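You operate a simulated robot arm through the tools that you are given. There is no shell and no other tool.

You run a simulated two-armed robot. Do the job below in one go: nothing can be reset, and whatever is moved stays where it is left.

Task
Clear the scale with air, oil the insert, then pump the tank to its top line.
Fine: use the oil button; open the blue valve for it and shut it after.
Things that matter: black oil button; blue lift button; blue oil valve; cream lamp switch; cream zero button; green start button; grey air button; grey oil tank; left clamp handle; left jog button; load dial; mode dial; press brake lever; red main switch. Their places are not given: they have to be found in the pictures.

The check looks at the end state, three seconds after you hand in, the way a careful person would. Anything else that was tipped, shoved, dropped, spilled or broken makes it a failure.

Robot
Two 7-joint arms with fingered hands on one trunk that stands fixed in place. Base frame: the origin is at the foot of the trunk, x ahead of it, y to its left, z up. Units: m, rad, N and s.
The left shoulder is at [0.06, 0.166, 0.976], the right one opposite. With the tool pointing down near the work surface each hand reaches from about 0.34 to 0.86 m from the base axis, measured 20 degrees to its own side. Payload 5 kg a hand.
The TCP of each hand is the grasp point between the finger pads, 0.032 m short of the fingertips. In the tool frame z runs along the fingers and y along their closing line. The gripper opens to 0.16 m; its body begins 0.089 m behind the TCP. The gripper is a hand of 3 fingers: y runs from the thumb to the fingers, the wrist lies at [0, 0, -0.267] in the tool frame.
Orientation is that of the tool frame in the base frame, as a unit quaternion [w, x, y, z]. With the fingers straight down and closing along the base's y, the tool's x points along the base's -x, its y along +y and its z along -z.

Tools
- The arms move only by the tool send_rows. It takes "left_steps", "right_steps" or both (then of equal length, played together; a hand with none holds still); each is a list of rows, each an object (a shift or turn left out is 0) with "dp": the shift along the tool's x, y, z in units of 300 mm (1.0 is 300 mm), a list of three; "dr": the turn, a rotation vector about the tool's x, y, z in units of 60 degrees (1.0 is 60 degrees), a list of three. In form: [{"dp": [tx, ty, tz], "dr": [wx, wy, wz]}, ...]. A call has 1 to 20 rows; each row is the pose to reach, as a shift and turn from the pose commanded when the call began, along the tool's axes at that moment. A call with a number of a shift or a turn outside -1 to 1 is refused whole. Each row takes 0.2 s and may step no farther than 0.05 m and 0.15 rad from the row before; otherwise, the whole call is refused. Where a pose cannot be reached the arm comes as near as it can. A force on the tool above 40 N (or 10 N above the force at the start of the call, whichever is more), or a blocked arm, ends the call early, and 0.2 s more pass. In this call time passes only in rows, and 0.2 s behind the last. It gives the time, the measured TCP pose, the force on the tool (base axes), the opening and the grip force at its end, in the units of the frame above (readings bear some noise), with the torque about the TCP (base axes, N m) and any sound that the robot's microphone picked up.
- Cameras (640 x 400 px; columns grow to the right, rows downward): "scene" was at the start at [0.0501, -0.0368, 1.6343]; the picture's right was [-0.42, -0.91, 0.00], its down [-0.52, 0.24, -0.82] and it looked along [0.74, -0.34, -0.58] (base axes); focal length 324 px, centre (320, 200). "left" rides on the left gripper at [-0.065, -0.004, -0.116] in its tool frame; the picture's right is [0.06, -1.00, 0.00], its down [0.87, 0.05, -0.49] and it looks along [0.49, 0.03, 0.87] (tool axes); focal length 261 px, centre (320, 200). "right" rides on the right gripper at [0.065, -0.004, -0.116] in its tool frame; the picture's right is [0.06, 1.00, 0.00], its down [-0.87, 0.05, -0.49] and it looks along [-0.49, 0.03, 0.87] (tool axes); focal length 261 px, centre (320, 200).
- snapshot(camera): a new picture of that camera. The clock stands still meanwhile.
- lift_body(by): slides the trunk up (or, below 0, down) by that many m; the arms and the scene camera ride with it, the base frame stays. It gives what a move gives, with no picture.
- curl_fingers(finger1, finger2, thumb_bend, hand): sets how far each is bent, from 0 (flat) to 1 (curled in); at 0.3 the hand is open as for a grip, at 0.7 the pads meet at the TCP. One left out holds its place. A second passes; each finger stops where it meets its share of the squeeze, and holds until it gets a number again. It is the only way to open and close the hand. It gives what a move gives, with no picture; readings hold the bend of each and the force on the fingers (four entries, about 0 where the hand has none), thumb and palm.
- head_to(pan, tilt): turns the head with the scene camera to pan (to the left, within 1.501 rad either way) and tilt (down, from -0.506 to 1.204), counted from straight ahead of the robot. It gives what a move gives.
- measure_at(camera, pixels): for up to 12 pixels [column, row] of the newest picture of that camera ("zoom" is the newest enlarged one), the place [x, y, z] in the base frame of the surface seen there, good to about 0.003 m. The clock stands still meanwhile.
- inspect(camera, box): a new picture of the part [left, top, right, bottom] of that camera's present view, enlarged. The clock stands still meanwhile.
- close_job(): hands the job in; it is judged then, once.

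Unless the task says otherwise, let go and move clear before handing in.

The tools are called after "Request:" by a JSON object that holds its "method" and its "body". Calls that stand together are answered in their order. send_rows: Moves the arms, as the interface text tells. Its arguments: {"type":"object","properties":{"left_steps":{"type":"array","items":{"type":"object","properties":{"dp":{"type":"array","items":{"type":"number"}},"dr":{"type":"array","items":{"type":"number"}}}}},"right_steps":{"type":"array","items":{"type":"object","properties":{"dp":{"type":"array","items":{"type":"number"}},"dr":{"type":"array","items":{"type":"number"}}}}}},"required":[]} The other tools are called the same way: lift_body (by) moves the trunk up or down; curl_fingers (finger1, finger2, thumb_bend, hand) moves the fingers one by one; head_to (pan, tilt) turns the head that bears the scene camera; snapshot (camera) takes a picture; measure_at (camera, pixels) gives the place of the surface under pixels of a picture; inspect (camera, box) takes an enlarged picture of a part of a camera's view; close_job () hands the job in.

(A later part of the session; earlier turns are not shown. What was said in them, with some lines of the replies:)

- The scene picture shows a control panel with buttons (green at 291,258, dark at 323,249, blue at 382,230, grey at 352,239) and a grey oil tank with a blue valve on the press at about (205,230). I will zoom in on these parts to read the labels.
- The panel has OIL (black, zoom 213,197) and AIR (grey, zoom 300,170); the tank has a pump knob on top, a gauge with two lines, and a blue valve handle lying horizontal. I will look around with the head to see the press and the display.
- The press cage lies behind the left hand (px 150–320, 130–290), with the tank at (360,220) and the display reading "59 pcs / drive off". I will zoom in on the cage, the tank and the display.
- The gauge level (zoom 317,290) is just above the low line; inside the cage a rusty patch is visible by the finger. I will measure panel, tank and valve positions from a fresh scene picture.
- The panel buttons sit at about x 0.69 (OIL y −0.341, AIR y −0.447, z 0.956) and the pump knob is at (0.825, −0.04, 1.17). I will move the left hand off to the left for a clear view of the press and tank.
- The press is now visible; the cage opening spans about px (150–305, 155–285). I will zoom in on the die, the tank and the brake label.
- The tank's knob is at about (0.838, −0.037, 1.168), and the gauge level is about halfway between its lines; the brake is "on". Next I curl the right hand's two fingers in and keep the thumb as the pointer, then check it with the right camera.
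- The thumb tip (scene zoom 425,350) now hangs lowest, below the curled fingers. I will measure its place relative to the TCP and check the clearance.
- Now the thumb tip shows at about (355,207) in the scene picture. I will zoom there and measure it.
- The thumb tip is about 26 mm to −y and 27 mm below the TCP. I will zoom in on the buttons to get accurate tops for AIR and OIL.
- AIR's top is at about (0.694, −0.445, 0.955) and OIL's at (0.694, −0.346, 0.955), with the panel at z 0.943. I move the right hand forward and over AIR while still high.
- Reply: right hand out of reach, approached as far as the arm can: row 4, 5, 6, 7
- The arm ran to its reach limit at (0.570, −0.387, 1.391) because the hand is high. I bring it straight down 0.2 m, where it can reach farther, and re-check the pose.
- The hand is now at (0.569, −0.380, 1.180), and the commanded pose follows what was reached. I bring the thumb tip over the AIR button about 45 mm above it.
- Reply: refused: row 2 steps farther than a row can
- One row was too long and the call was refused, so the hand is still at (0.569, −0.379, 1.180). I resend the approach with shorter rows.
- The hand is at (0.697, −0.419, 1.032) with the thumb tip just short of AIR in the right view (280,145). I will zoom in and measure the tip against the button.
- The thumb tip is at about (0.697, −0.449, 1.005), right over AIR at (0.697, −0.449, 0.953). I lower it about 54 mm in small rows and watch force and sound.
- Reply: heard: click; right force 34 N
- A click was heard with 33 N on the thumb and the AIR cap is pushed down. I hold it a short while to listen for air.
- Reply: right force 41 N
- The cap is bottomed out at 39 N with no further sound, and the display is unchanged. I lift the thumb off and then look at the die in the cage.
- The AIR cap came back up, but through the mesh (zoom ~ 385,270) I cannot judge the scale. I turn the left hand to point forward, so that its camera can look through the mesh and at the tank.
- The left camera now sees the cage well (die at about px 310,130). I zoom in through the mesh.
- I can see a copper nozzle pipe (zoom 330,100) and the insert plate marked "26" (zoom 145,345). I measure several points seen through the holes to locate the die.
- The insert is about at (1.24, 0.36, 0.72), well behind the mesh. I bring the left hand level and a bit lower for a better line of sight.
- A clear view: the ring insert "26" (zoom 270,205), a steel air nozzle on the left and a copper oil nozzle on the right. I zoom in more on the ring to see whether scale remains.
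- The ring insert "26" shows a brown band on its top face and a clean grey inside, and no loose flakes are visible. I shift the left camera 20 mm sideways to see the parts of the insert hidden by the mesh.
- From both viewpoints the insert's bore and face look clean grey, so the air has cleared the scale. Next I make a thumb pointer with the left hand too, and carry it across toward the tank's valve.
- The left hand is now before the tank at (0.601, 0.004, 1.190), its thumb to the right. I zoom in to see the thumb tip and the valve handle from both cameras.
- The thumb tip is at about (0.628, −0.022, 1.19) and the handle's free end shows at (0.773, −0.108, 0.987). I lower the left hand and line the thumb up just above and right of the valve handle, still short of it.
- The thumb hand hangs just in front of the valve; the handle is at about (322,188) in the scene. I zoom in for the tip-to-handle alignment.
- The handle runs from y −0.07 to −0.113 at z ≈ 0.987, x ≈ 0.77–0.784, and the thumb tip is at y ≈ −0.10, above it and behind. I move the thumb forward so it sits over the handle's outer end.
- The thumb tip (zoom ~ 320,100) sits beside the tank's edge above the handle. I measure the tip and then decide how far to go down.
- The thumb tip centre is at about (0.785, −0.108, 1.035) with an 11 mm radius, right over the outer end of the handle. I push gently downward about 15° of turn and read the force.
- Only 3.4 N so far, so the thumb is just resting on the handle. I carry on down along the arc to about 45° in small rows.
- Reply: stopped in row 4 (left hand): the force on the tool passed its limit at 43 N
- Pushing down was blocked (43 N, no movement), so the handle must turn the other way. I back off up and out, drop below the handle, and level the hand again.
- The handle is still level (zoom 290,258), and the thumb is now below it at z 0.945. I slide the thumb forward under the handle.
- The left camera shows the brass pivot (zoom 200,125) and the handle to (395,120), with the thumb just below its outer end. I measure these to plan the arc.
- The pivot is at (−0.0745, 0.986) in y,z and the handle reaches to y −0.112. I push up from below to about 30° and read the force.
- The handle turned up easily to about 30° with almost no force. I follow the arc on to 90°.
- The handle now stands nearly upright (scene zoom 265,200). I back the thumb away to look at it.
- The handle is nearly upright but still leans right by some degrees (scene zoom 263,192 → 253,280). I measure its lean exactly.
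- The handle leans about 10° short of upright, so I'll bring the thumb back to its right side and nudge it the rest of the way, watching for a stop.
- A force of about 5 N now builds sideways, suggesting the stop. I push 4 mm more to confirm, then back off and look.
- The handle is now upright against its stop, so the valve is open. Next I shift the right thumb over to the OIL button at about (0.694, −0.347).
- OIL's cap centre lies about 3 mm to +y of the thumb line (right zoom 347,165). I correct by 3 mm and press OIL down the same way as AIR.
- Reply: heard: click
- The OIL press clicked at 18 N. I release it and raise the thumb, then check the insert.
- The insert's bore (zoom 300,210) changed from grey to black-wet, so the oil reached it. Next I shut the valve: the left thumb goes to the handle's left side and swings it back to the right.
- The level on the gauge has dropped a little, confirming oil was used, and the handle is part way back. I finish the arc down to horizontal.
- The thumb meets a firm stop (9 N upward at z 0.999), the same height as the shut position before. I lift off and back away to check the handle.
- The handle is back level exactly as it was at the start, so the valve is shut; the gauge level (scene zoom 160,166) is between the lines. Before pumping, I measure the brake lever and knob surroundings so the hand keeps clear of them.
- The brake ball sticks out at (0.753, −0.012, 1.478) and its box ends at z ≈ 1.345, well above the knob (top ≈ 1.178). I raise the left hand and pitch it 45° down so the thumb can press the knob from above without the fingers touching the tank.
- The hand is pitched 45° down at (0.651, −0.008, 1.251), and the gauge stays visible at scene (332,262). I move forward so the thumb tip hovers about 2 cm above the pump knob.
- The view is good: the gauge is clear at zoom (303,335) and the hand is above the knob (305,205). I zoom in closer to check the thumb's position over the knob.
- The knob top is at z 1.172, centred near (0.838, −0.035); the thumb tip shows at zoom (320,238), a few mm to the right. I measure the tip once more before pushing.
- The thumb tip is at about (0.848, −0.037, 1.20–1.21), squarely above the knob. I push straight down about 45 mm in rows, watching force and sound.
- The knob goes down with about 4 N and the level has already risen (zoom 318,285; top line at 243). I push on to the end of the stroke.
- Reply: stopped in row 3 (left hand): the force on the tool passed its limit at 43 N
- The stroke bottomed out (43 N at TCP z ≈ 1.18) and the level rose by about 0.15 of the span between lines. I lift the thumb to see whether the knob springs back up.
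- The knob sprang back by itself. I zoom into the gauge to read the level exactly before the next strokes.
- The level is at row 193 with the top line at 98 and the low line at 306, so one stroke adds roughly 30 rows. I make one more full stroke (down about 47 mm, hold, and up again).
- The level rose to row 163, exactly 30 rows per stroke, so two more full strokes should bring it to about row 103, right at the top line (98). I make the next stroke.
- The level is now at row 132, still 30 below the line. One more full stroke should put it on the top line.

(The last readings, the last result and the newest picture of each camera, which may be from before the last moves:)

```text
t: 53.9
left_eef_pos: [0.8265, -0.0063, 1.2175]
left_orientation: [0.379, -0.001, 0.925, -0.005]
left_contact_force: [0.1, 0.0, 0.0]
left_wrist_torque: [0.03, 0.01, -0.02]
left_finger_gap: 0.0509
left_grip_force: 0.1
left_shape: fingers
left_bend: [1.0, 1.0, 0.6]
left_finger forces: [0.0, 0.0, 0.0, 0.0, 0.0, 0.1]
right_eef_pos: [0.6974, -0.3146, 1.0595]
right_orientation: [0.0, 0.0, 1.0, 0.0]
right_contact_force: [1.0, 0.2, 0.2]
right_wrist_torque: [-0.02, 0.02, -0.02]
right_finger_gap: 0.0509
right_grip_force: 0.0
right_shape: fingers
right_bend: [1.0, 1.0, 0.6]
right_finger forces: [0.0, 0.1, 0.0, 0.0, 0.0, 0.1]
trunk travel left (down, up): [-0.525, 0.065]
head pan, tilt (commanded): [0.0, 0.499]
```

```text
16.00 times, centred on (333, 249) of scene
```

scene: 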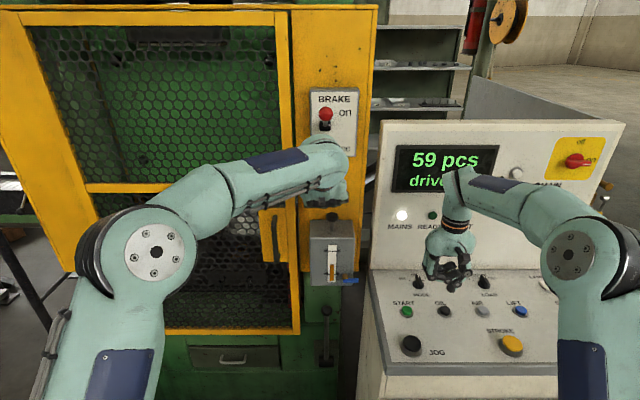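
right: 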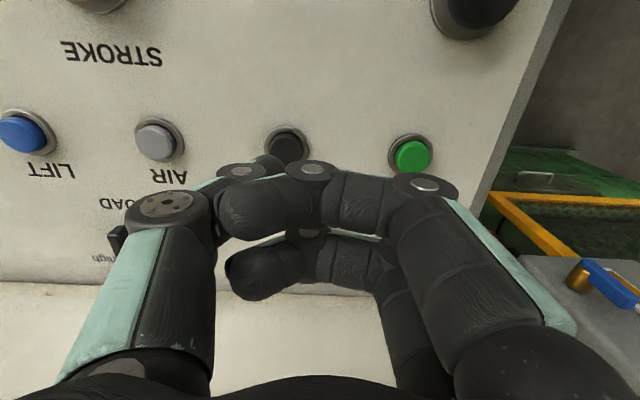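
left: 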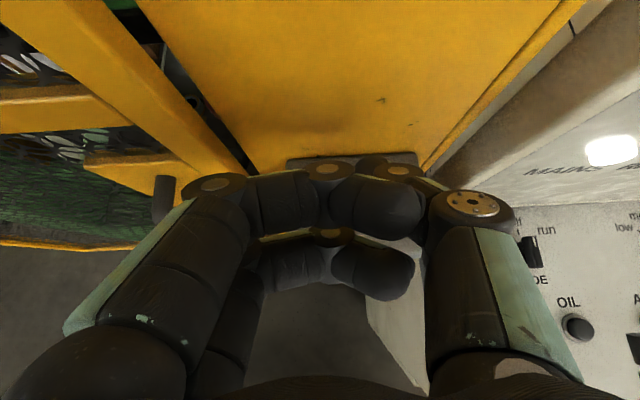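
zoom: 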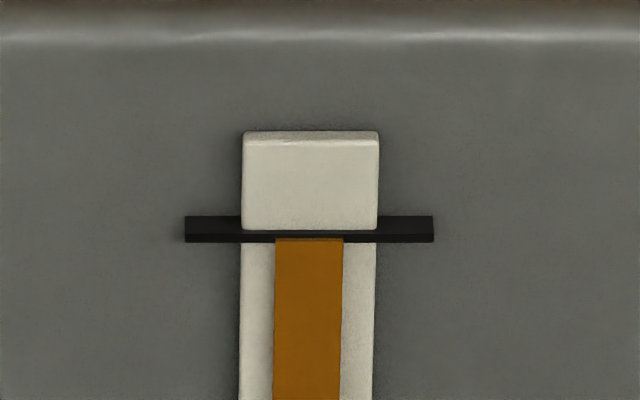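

The level's top (16× zoom row 238) now sits on the black top line (rows 216–242). I back the left hand off and view the gauge from nearly level height to confirm it exactly.

Request:
{"method": "send_rows", "body": {"left_steps": [{"dp": [0.07, 0, -0.095]}, {"dp": [0.14, 0, -0.19]}, {"dp": [0.21, 0, -0.285]}, {"dp": [0.28, 0, -0.38]}, {"dp": [0.351, 0, -0.474]}]}}

Request:
{"method": "send_rows", "body": {"left_steps": [{"dp": [0.065, -0.02, 0.065], "dr": [0, -0.105, 0]}, {"dp": [0.13, -0.04, 0.13], "dr": [0, -0.21, 0]}, {"dp": [0.195, -0.06, 0.195], "dr": [0, -0.315, 0]}, {"dp": [0.26, -0.08, 0.26], "dr": [0, -0.42, 0]}, {"dp": [0.32, -0.09, 0.32], "dr": [0, -0.525, 0]}, {"dp": [0.385, -0.1, 0.385], "dr": [0, -0.63, 0]}, {"dp": [0.448, -0.11, 0.448], "dr": [0, -0.735, 0]}]}}

Request:
{"method": "snapshot", "body": {"camera": "left"}}

Request:
{"method": "inspect", "body": {"camera": "left", "box": [240, 20, 360, 140]}}

```text
t: 55.1
left_eef_pos: [0.6471, -0.0057, 1.2477]
left_orientation: [0.38, -0.002, 0.925, -0.005]
left_contact_force: [-0.3, -0.2, 0.6]
left_wrist_torque: [-0.01, -0.03, -0.03]
left_finger_gap: 0.0509
left_grip_force: 0.1
left_shape: fingers
left_bend: [1.0, 1.0, 0.6]
left_finger forces: [0.0, 0.0, 0.0, 0.0, 0.1, 0.0]
right_eef_pos: [0.6968, -0.3128, 1.0594]
right_orientation: [0.001, 0.0, 1.0, 0.0]
right_contact_force: [-0.2, -0.1, 0.2]
right_wrist_torque: [0.01, -0.01, -0.02]
right_finger_gap: 0.0509
right_grip_force: 0.1
right_shape: fingers
right_bend: [1.0, 1.0, 0.6]
right_finger forces: [0.0, 0.1, 0.0, 0.1, 0.0, 0.0]
trunk travel left (down, up): [-0.525, 0.065]
head pan, tilt (commanded): [0.0, 0.499]
```

```text
t: 56.7
left_eef_pos: [0.6497, -0.0417, 1.0557]
left_orientation: [0.701, -0.002, 0.713, -0.005]
left_contact_force: [0.4, -0.9, 0.4]
left_wrist_torque: [0.02, 0.01, -0.02]
left_finger_gap: 0.0509
left_grip_force: 0.0
left_shape: fingers
left_bend: [1.0, 1.0, 0.6]
left_finger forces: [0.1, 0.0, 0.0, 0.1, 0.1, 0.0]
right_eef_pos: [0.6981, -0.3146, 1.059]
right_orientation: [0.0, 0.0, 1.0, 0.002]
right_contact_force: [0.5, -0.2, 0.5]
right_wrist_torque: [0.02, 0.02, -0.02]
right_finger_gap: 0.0509
right_grip_force: 0.0
right_shape: fingers
right_bend: [1.0, 1.0, 0.6]
right_finger forces: [0.0, 0.1, 0.0, 0.0, 0.1, 0.0]
trunk travel left (down, up): [-0.525, 0.065]
head pan, tilt (commanded): [0.0, 0.499]
```

```text
taken
```

left: 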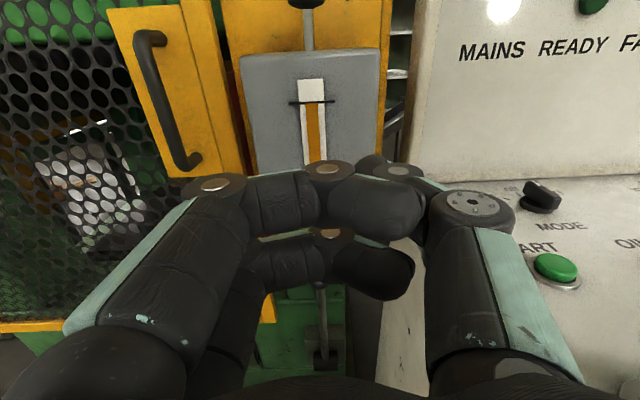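

```text
3.33 times, centred on (300, 80) of left
```

zoom: 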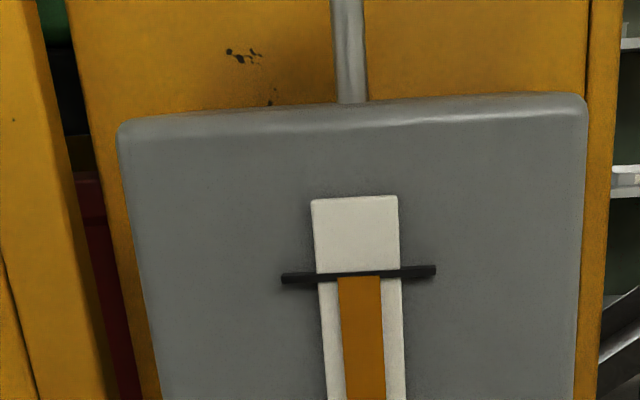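

Request:
{"method": "inspect", "body": {"camera": "left", "box": [290, 90, 334, 118]}}

Request:
{"method": "inspect", "body": {"camera": "scene", "box": [290, 190, 386, 290]}}

```text
14.29 times, centred on (312, 104) of left
```

zoom: 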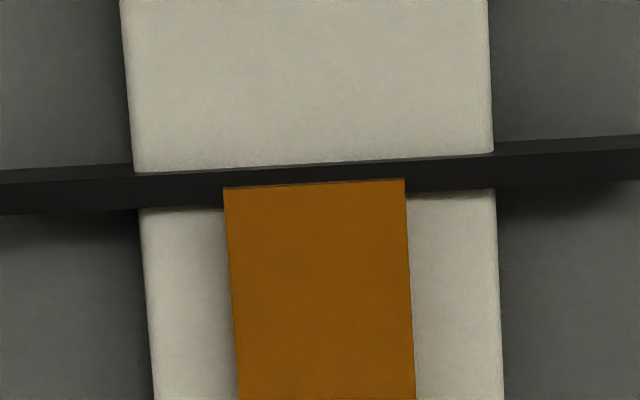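

```text
4.00 times, centred on (338, 240) of scene
```

zoom: 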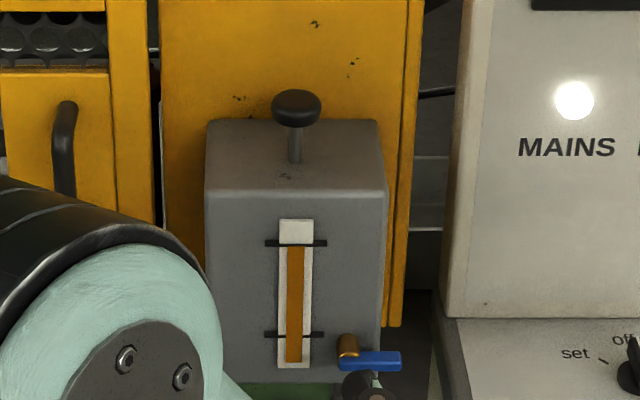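

From nearly level, the orange column's top (zoom row 184) sits in the middle of the black top line (rows 165–205), so the tank is at its top line and the valve is level, shut. I withdraw the left hand up and to the left, which also gives a last look at the insert.

Request:
{"method": "send_rows", "body": {"left_steps": [{"dp": [-0.13, 0, -0.05]}, {"dp": [-0.27, 0, -0.09]}, {"dp": [-0.4, 0, -0.1]}, {"dp": [-0.54, 0, -0.1]}, {"dp": [-0.54, 0.14, -0.1]}, {"dp": [-0.54, 0.28, -0.1]}, {"dp": [-0.54, 0.42, -0.1]}, {"dp": [-0.54, 0.56, -0.1]}, {"dp": [-0.54, 0.7, -0.1]}, {"dp": [-0.54, 0.84, -0.1]}, {"dp": [-0.54, 0.98, -0.1]}]}}

Request:
{"method": "send_rows", "body": {"right_steps": [{"dp": [0, 0, -0.14]}, {"dp": [0.02, 0, -0.28]}, {"dp": [0.1, 0, -0.4]}, {"dp": [0.22, 0, -0.48]}, {"dp": [0.35, 0, -0.55]}, {"dp": [0.48, 0, -0.6]}, {"dp": [0.62, 0, -0.64]}]}}

Request:
{"method": "snapshot", "body": {"camera": "left"}}

Request:
{"method": "snapshot", "body": {"camera": "scene"}}

```text
t: 59.1
left_eef_pos: [0.6205, 0.255, 1.2149]
left_orientation: [0.7, -0.002, 0.714, -0.005]
left_contact_force: [0.1, 0.2, 0.4]
left_wrist_torque: [0.06, 0.0, -0.05]
left_finger_gap: 0.0507
left_grip_force: 0.0
left_shape: fingers
left_bend: [1.0, 1.0, 0.6]
left_finger forces: [0.0, 0.1, 0.0, 0.1, 0.0, 0.0]
right_eef_pos: [0.6974, -0.3117, 1.0597]
right_orientation: [-0.001, -0.001, 1.0, 0.0]
right_contact_force: [-0.5, 0.2, 0.9]
right_wrist_torque: [-0.03, 0.0, 0.02]
right_finger_gap: 0.0511
right_grip_force: 0.1
right_shape: fingers
right_bend: [1.0, 1.0, 0.6]
right_finger forces: [0.0, 0.1, 0.0, 0.0, 0.1, 0.1]
trunk travel left (down, up): [-0.525, 0.065]
head pan, tilt (commanded): [0.0, 0.499]
```

```text
t: 60.7
left_eef_pos: [0.6195, 0.2541, 1.2154]
left_orientation: [0.7, -0.004, 0.715, -0.004]
left_contact_force: [-0.4, -1.0, -0.1]
left_wrist_torque: [0.02, 0.02, 0.0]
left_finger_gap: 0.0509
left_grip_force: 0.0
left_shape: fingers
left_bend: [1.0, 1.0, 0.6]
left_finger forces: [0.0, 0.0, 0.1, 0.0, 0.0, 0.1]
right_eef_pos: [0.5111, -0.3152, 1.2522]
right_orientation: [0.0, 0.0, 1.0, 0.0]
right_contact_force: [-0.1, -0.3, 0.1]
right_wrist_torque: [0.02, -0.02, 0.04]
right_finger_gap: 0.0511
right_grip_force: 0.2
right_shape: fingers
right_bend: [1.0, 1.0, 0.6]
right_finger forces: [0.1, 0.1, 0.1, 0.0, 0.1, 0.0]
trunk travel left (down, up): [-0.525, 0.065]
head pan, tilt (commanded): [0.0, 0.499]
```

```text
taken
```

left: 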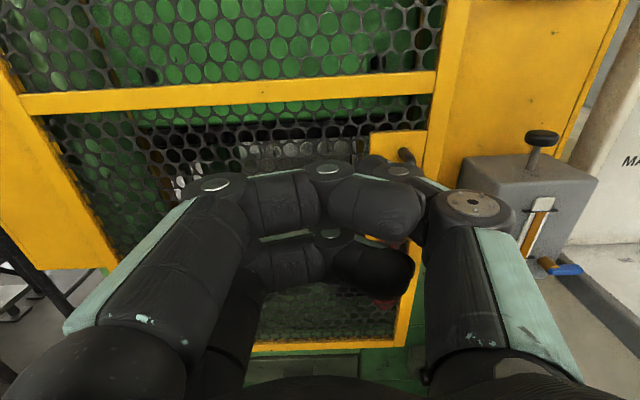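

```text
taken
```

scene: 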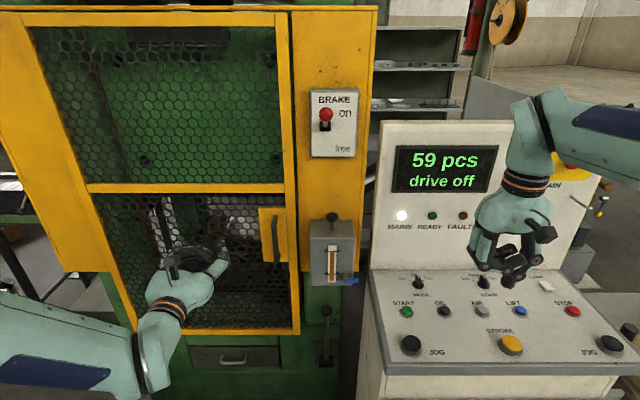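

Both hands are clear, but the curled left fingers hide the insert. I open the left hand to its open shape and look again; the right one too.

Request:
{"method": "curl_fingers", "body": {"hand": "left", "finger1": 0.3, "finger2": 0.3, "thumb_bend": 0.3}}

Request:
{"method": "send_rows", "body": {"left_steps": [{"dp": [0, 0.1, 0]}, {"dp": [0, 0.2, 0]}]}}

Request:
{"method": "snapshot", "body": {"camera": "left"}}

Request:
{"method": "inspect", "body": {"camera": "left", "box": [285, 205, 365, 255]}}

```text
t: 61.7
left_eef_pos: [0.6212, 0.2543, 1.2149]
left_orientation: [0.7, -0.003, 0.714, -0.004]
left_contact_force: [0.5, -0.5, 0.2]
left_wrist_torque: [-0.01, 0.01, 0.0]
left_finger_gap: 0.1678
left_grip_force: 0.1
left_shape: fingers
left_bend: [0.3, 0.3, 0.3]
left_finger forces: [0.0, 0.0, 0.1, 0.0, 0.0, 0.0]
right_eef_pos: [0.5132, -0.3144, 1.2515]
right_orientation: [0.0, 0.0, 1.0, 0.001]
right_contact_force: [0.7, -0.7, 0.8]
right_wrist_torque: [0.0, 0.0, -0.01]
right_finger_gap: 0.0508
right_grip_force: 0.0
right_shape: fingers
right_bend: [1.0, 1.0, 0.6]
right_finger forces: [0.0, 0.0, 0.1, 0.1, 0.0, 0.0]
trunk travel left (down, up): [-0.525, 0.065]
head pan, tilt (commanded): [0.0, 0.499]
```

```text
t: 62.3
left_eef_pos: [0.6212, 0.3145, 1.2115]
left_orientation: [0.7, -0.003, 0.715, -0.005]
left_contact_force: [-0.3, -0.4, 0.2]
left_wrist_torque: [0.02, 0.02, 0.0]
left_finger_gap: 0.1677
left_grip_force: 0.1
left_shape: fingers
left_bend: [0.3, 0.3, 0.3]
left_finger forces: [0.0, 0.0, 0.0, 0.0, 0.1, 0.0]
right_eef_pos: [0.5122, -0.3139, 1.2521]
right_orientation: [0.0, 0.0, 1.0, 0.0]
right_contact_force: [-0.4, 0.6, -0.1]
right_wrist_torque: [0.02, 0.0, -0.01]
right_finger_gap: 0.0506
right_grip_force: 0.0
right_shape: fingers
right_bend: [1.0, 1.0, 0.6]
right_finger forces: [0.0, 0.0, 0.1, 0.1, 0.0, 0.0]
trunk travel left (down, up): [-0.525, 0.065]
head pan, tilt (commanded): [0.0, 0.499]
```

```text
taken
```

left: 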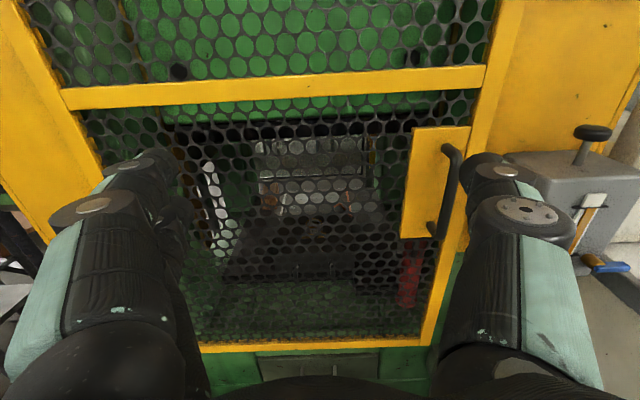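

```text
8.00 times, centred on (325, 230) of left
```

zoom: 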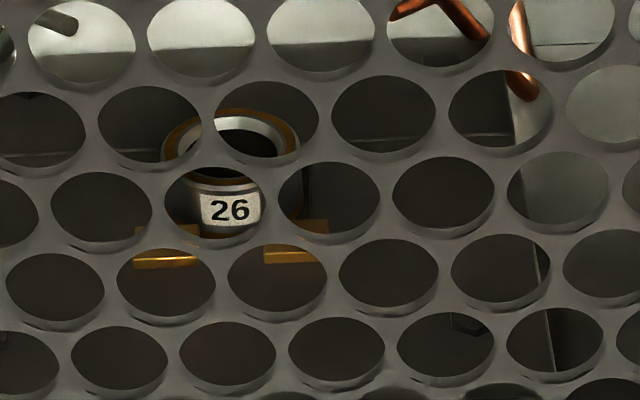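

The bore of insert "26" is now dark and wet with no flakes visible around it. I take one closer look at it and at the panel, brake and gauge for the final state.

Request:
{"method": "inspect", "body": {"camera": "left", "box": [300, 212, 332, 234]}}

Request:
{"method": "inspect", "body": {"camera": "scene", "box": [290, 80, 386, 290]}}

Request:
{"method": "inspect", "body": {"camera": "scene", "box": [370, 240, 640, 380]}}

```text
16.00 times, centred on (316, 223) of left
```

zoom: 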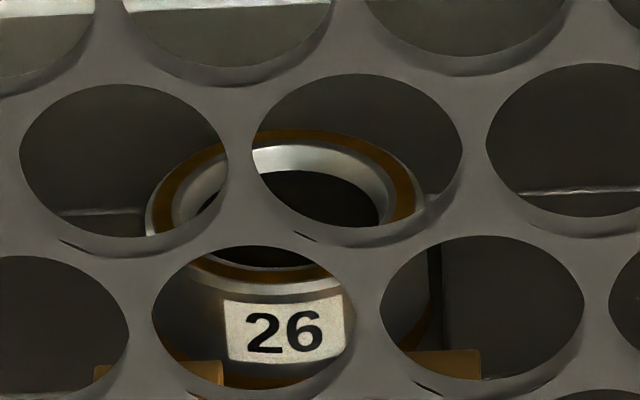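

```text
1.90 times, centred on (338, 185) of scene
```

zoom: 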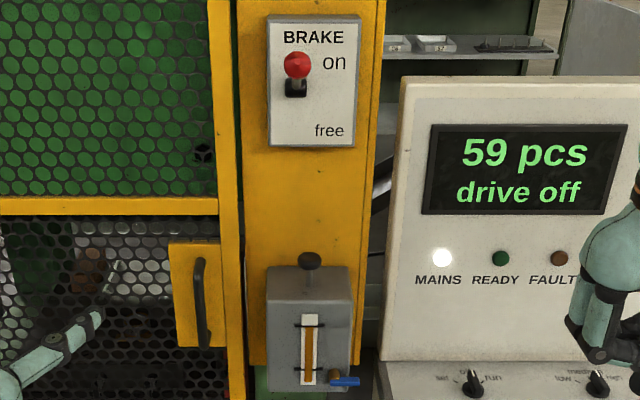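

```text
2.37 times, centred on (505, 310) of scene
```

zoom: 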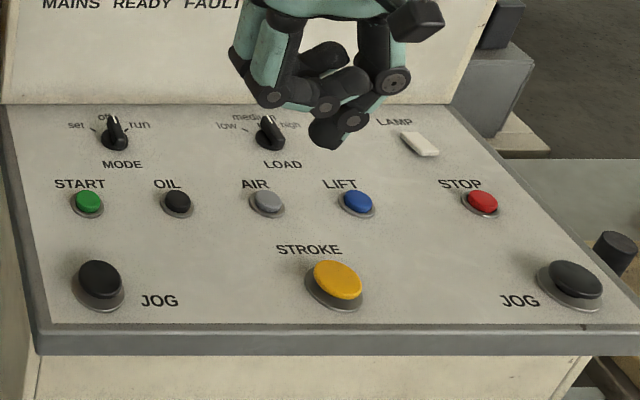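

The panel shows all buttons up, both dials unchanged, the brake "on" and "59 pcs / drive off" as before. The insert is clear and oiled, the blue valve is level (shut), the gauge is on its top line, and both hands are clear, so I hand in.

Request:
{"method": "close_job", "body": {}}

```text
The job is handed in.
```

The job is done and handed in: the air was run, the insert is oiled, the valve is shut again, and the tank is pumped to its top line.

- **Air:** I pressed the grey air button once and heard it click. Afterwards the insert's bore looked clean grey through the mesh. I had no clear close-up from before the press, so I can't show a before-and-after.
- **Oil:** I opened the blue valve by turning the handle up to its stop. It would not turn downward; my first try that way was blocked at 43 N. The black oil button clicked, the bore turned dark and wet, and the tank level dropped a little.
- **Valve:** I turned the handle back to level against its stop, where it was at the start.
- **Tank:** Four full pump strokes brought the level to the top line. I checked it from nearly level height, and the oil's top edge sits in the middle of the line.

At hand-in the dials, brake and display looked unchanged and the panel buttons were up. Both hands were clear of the machine.
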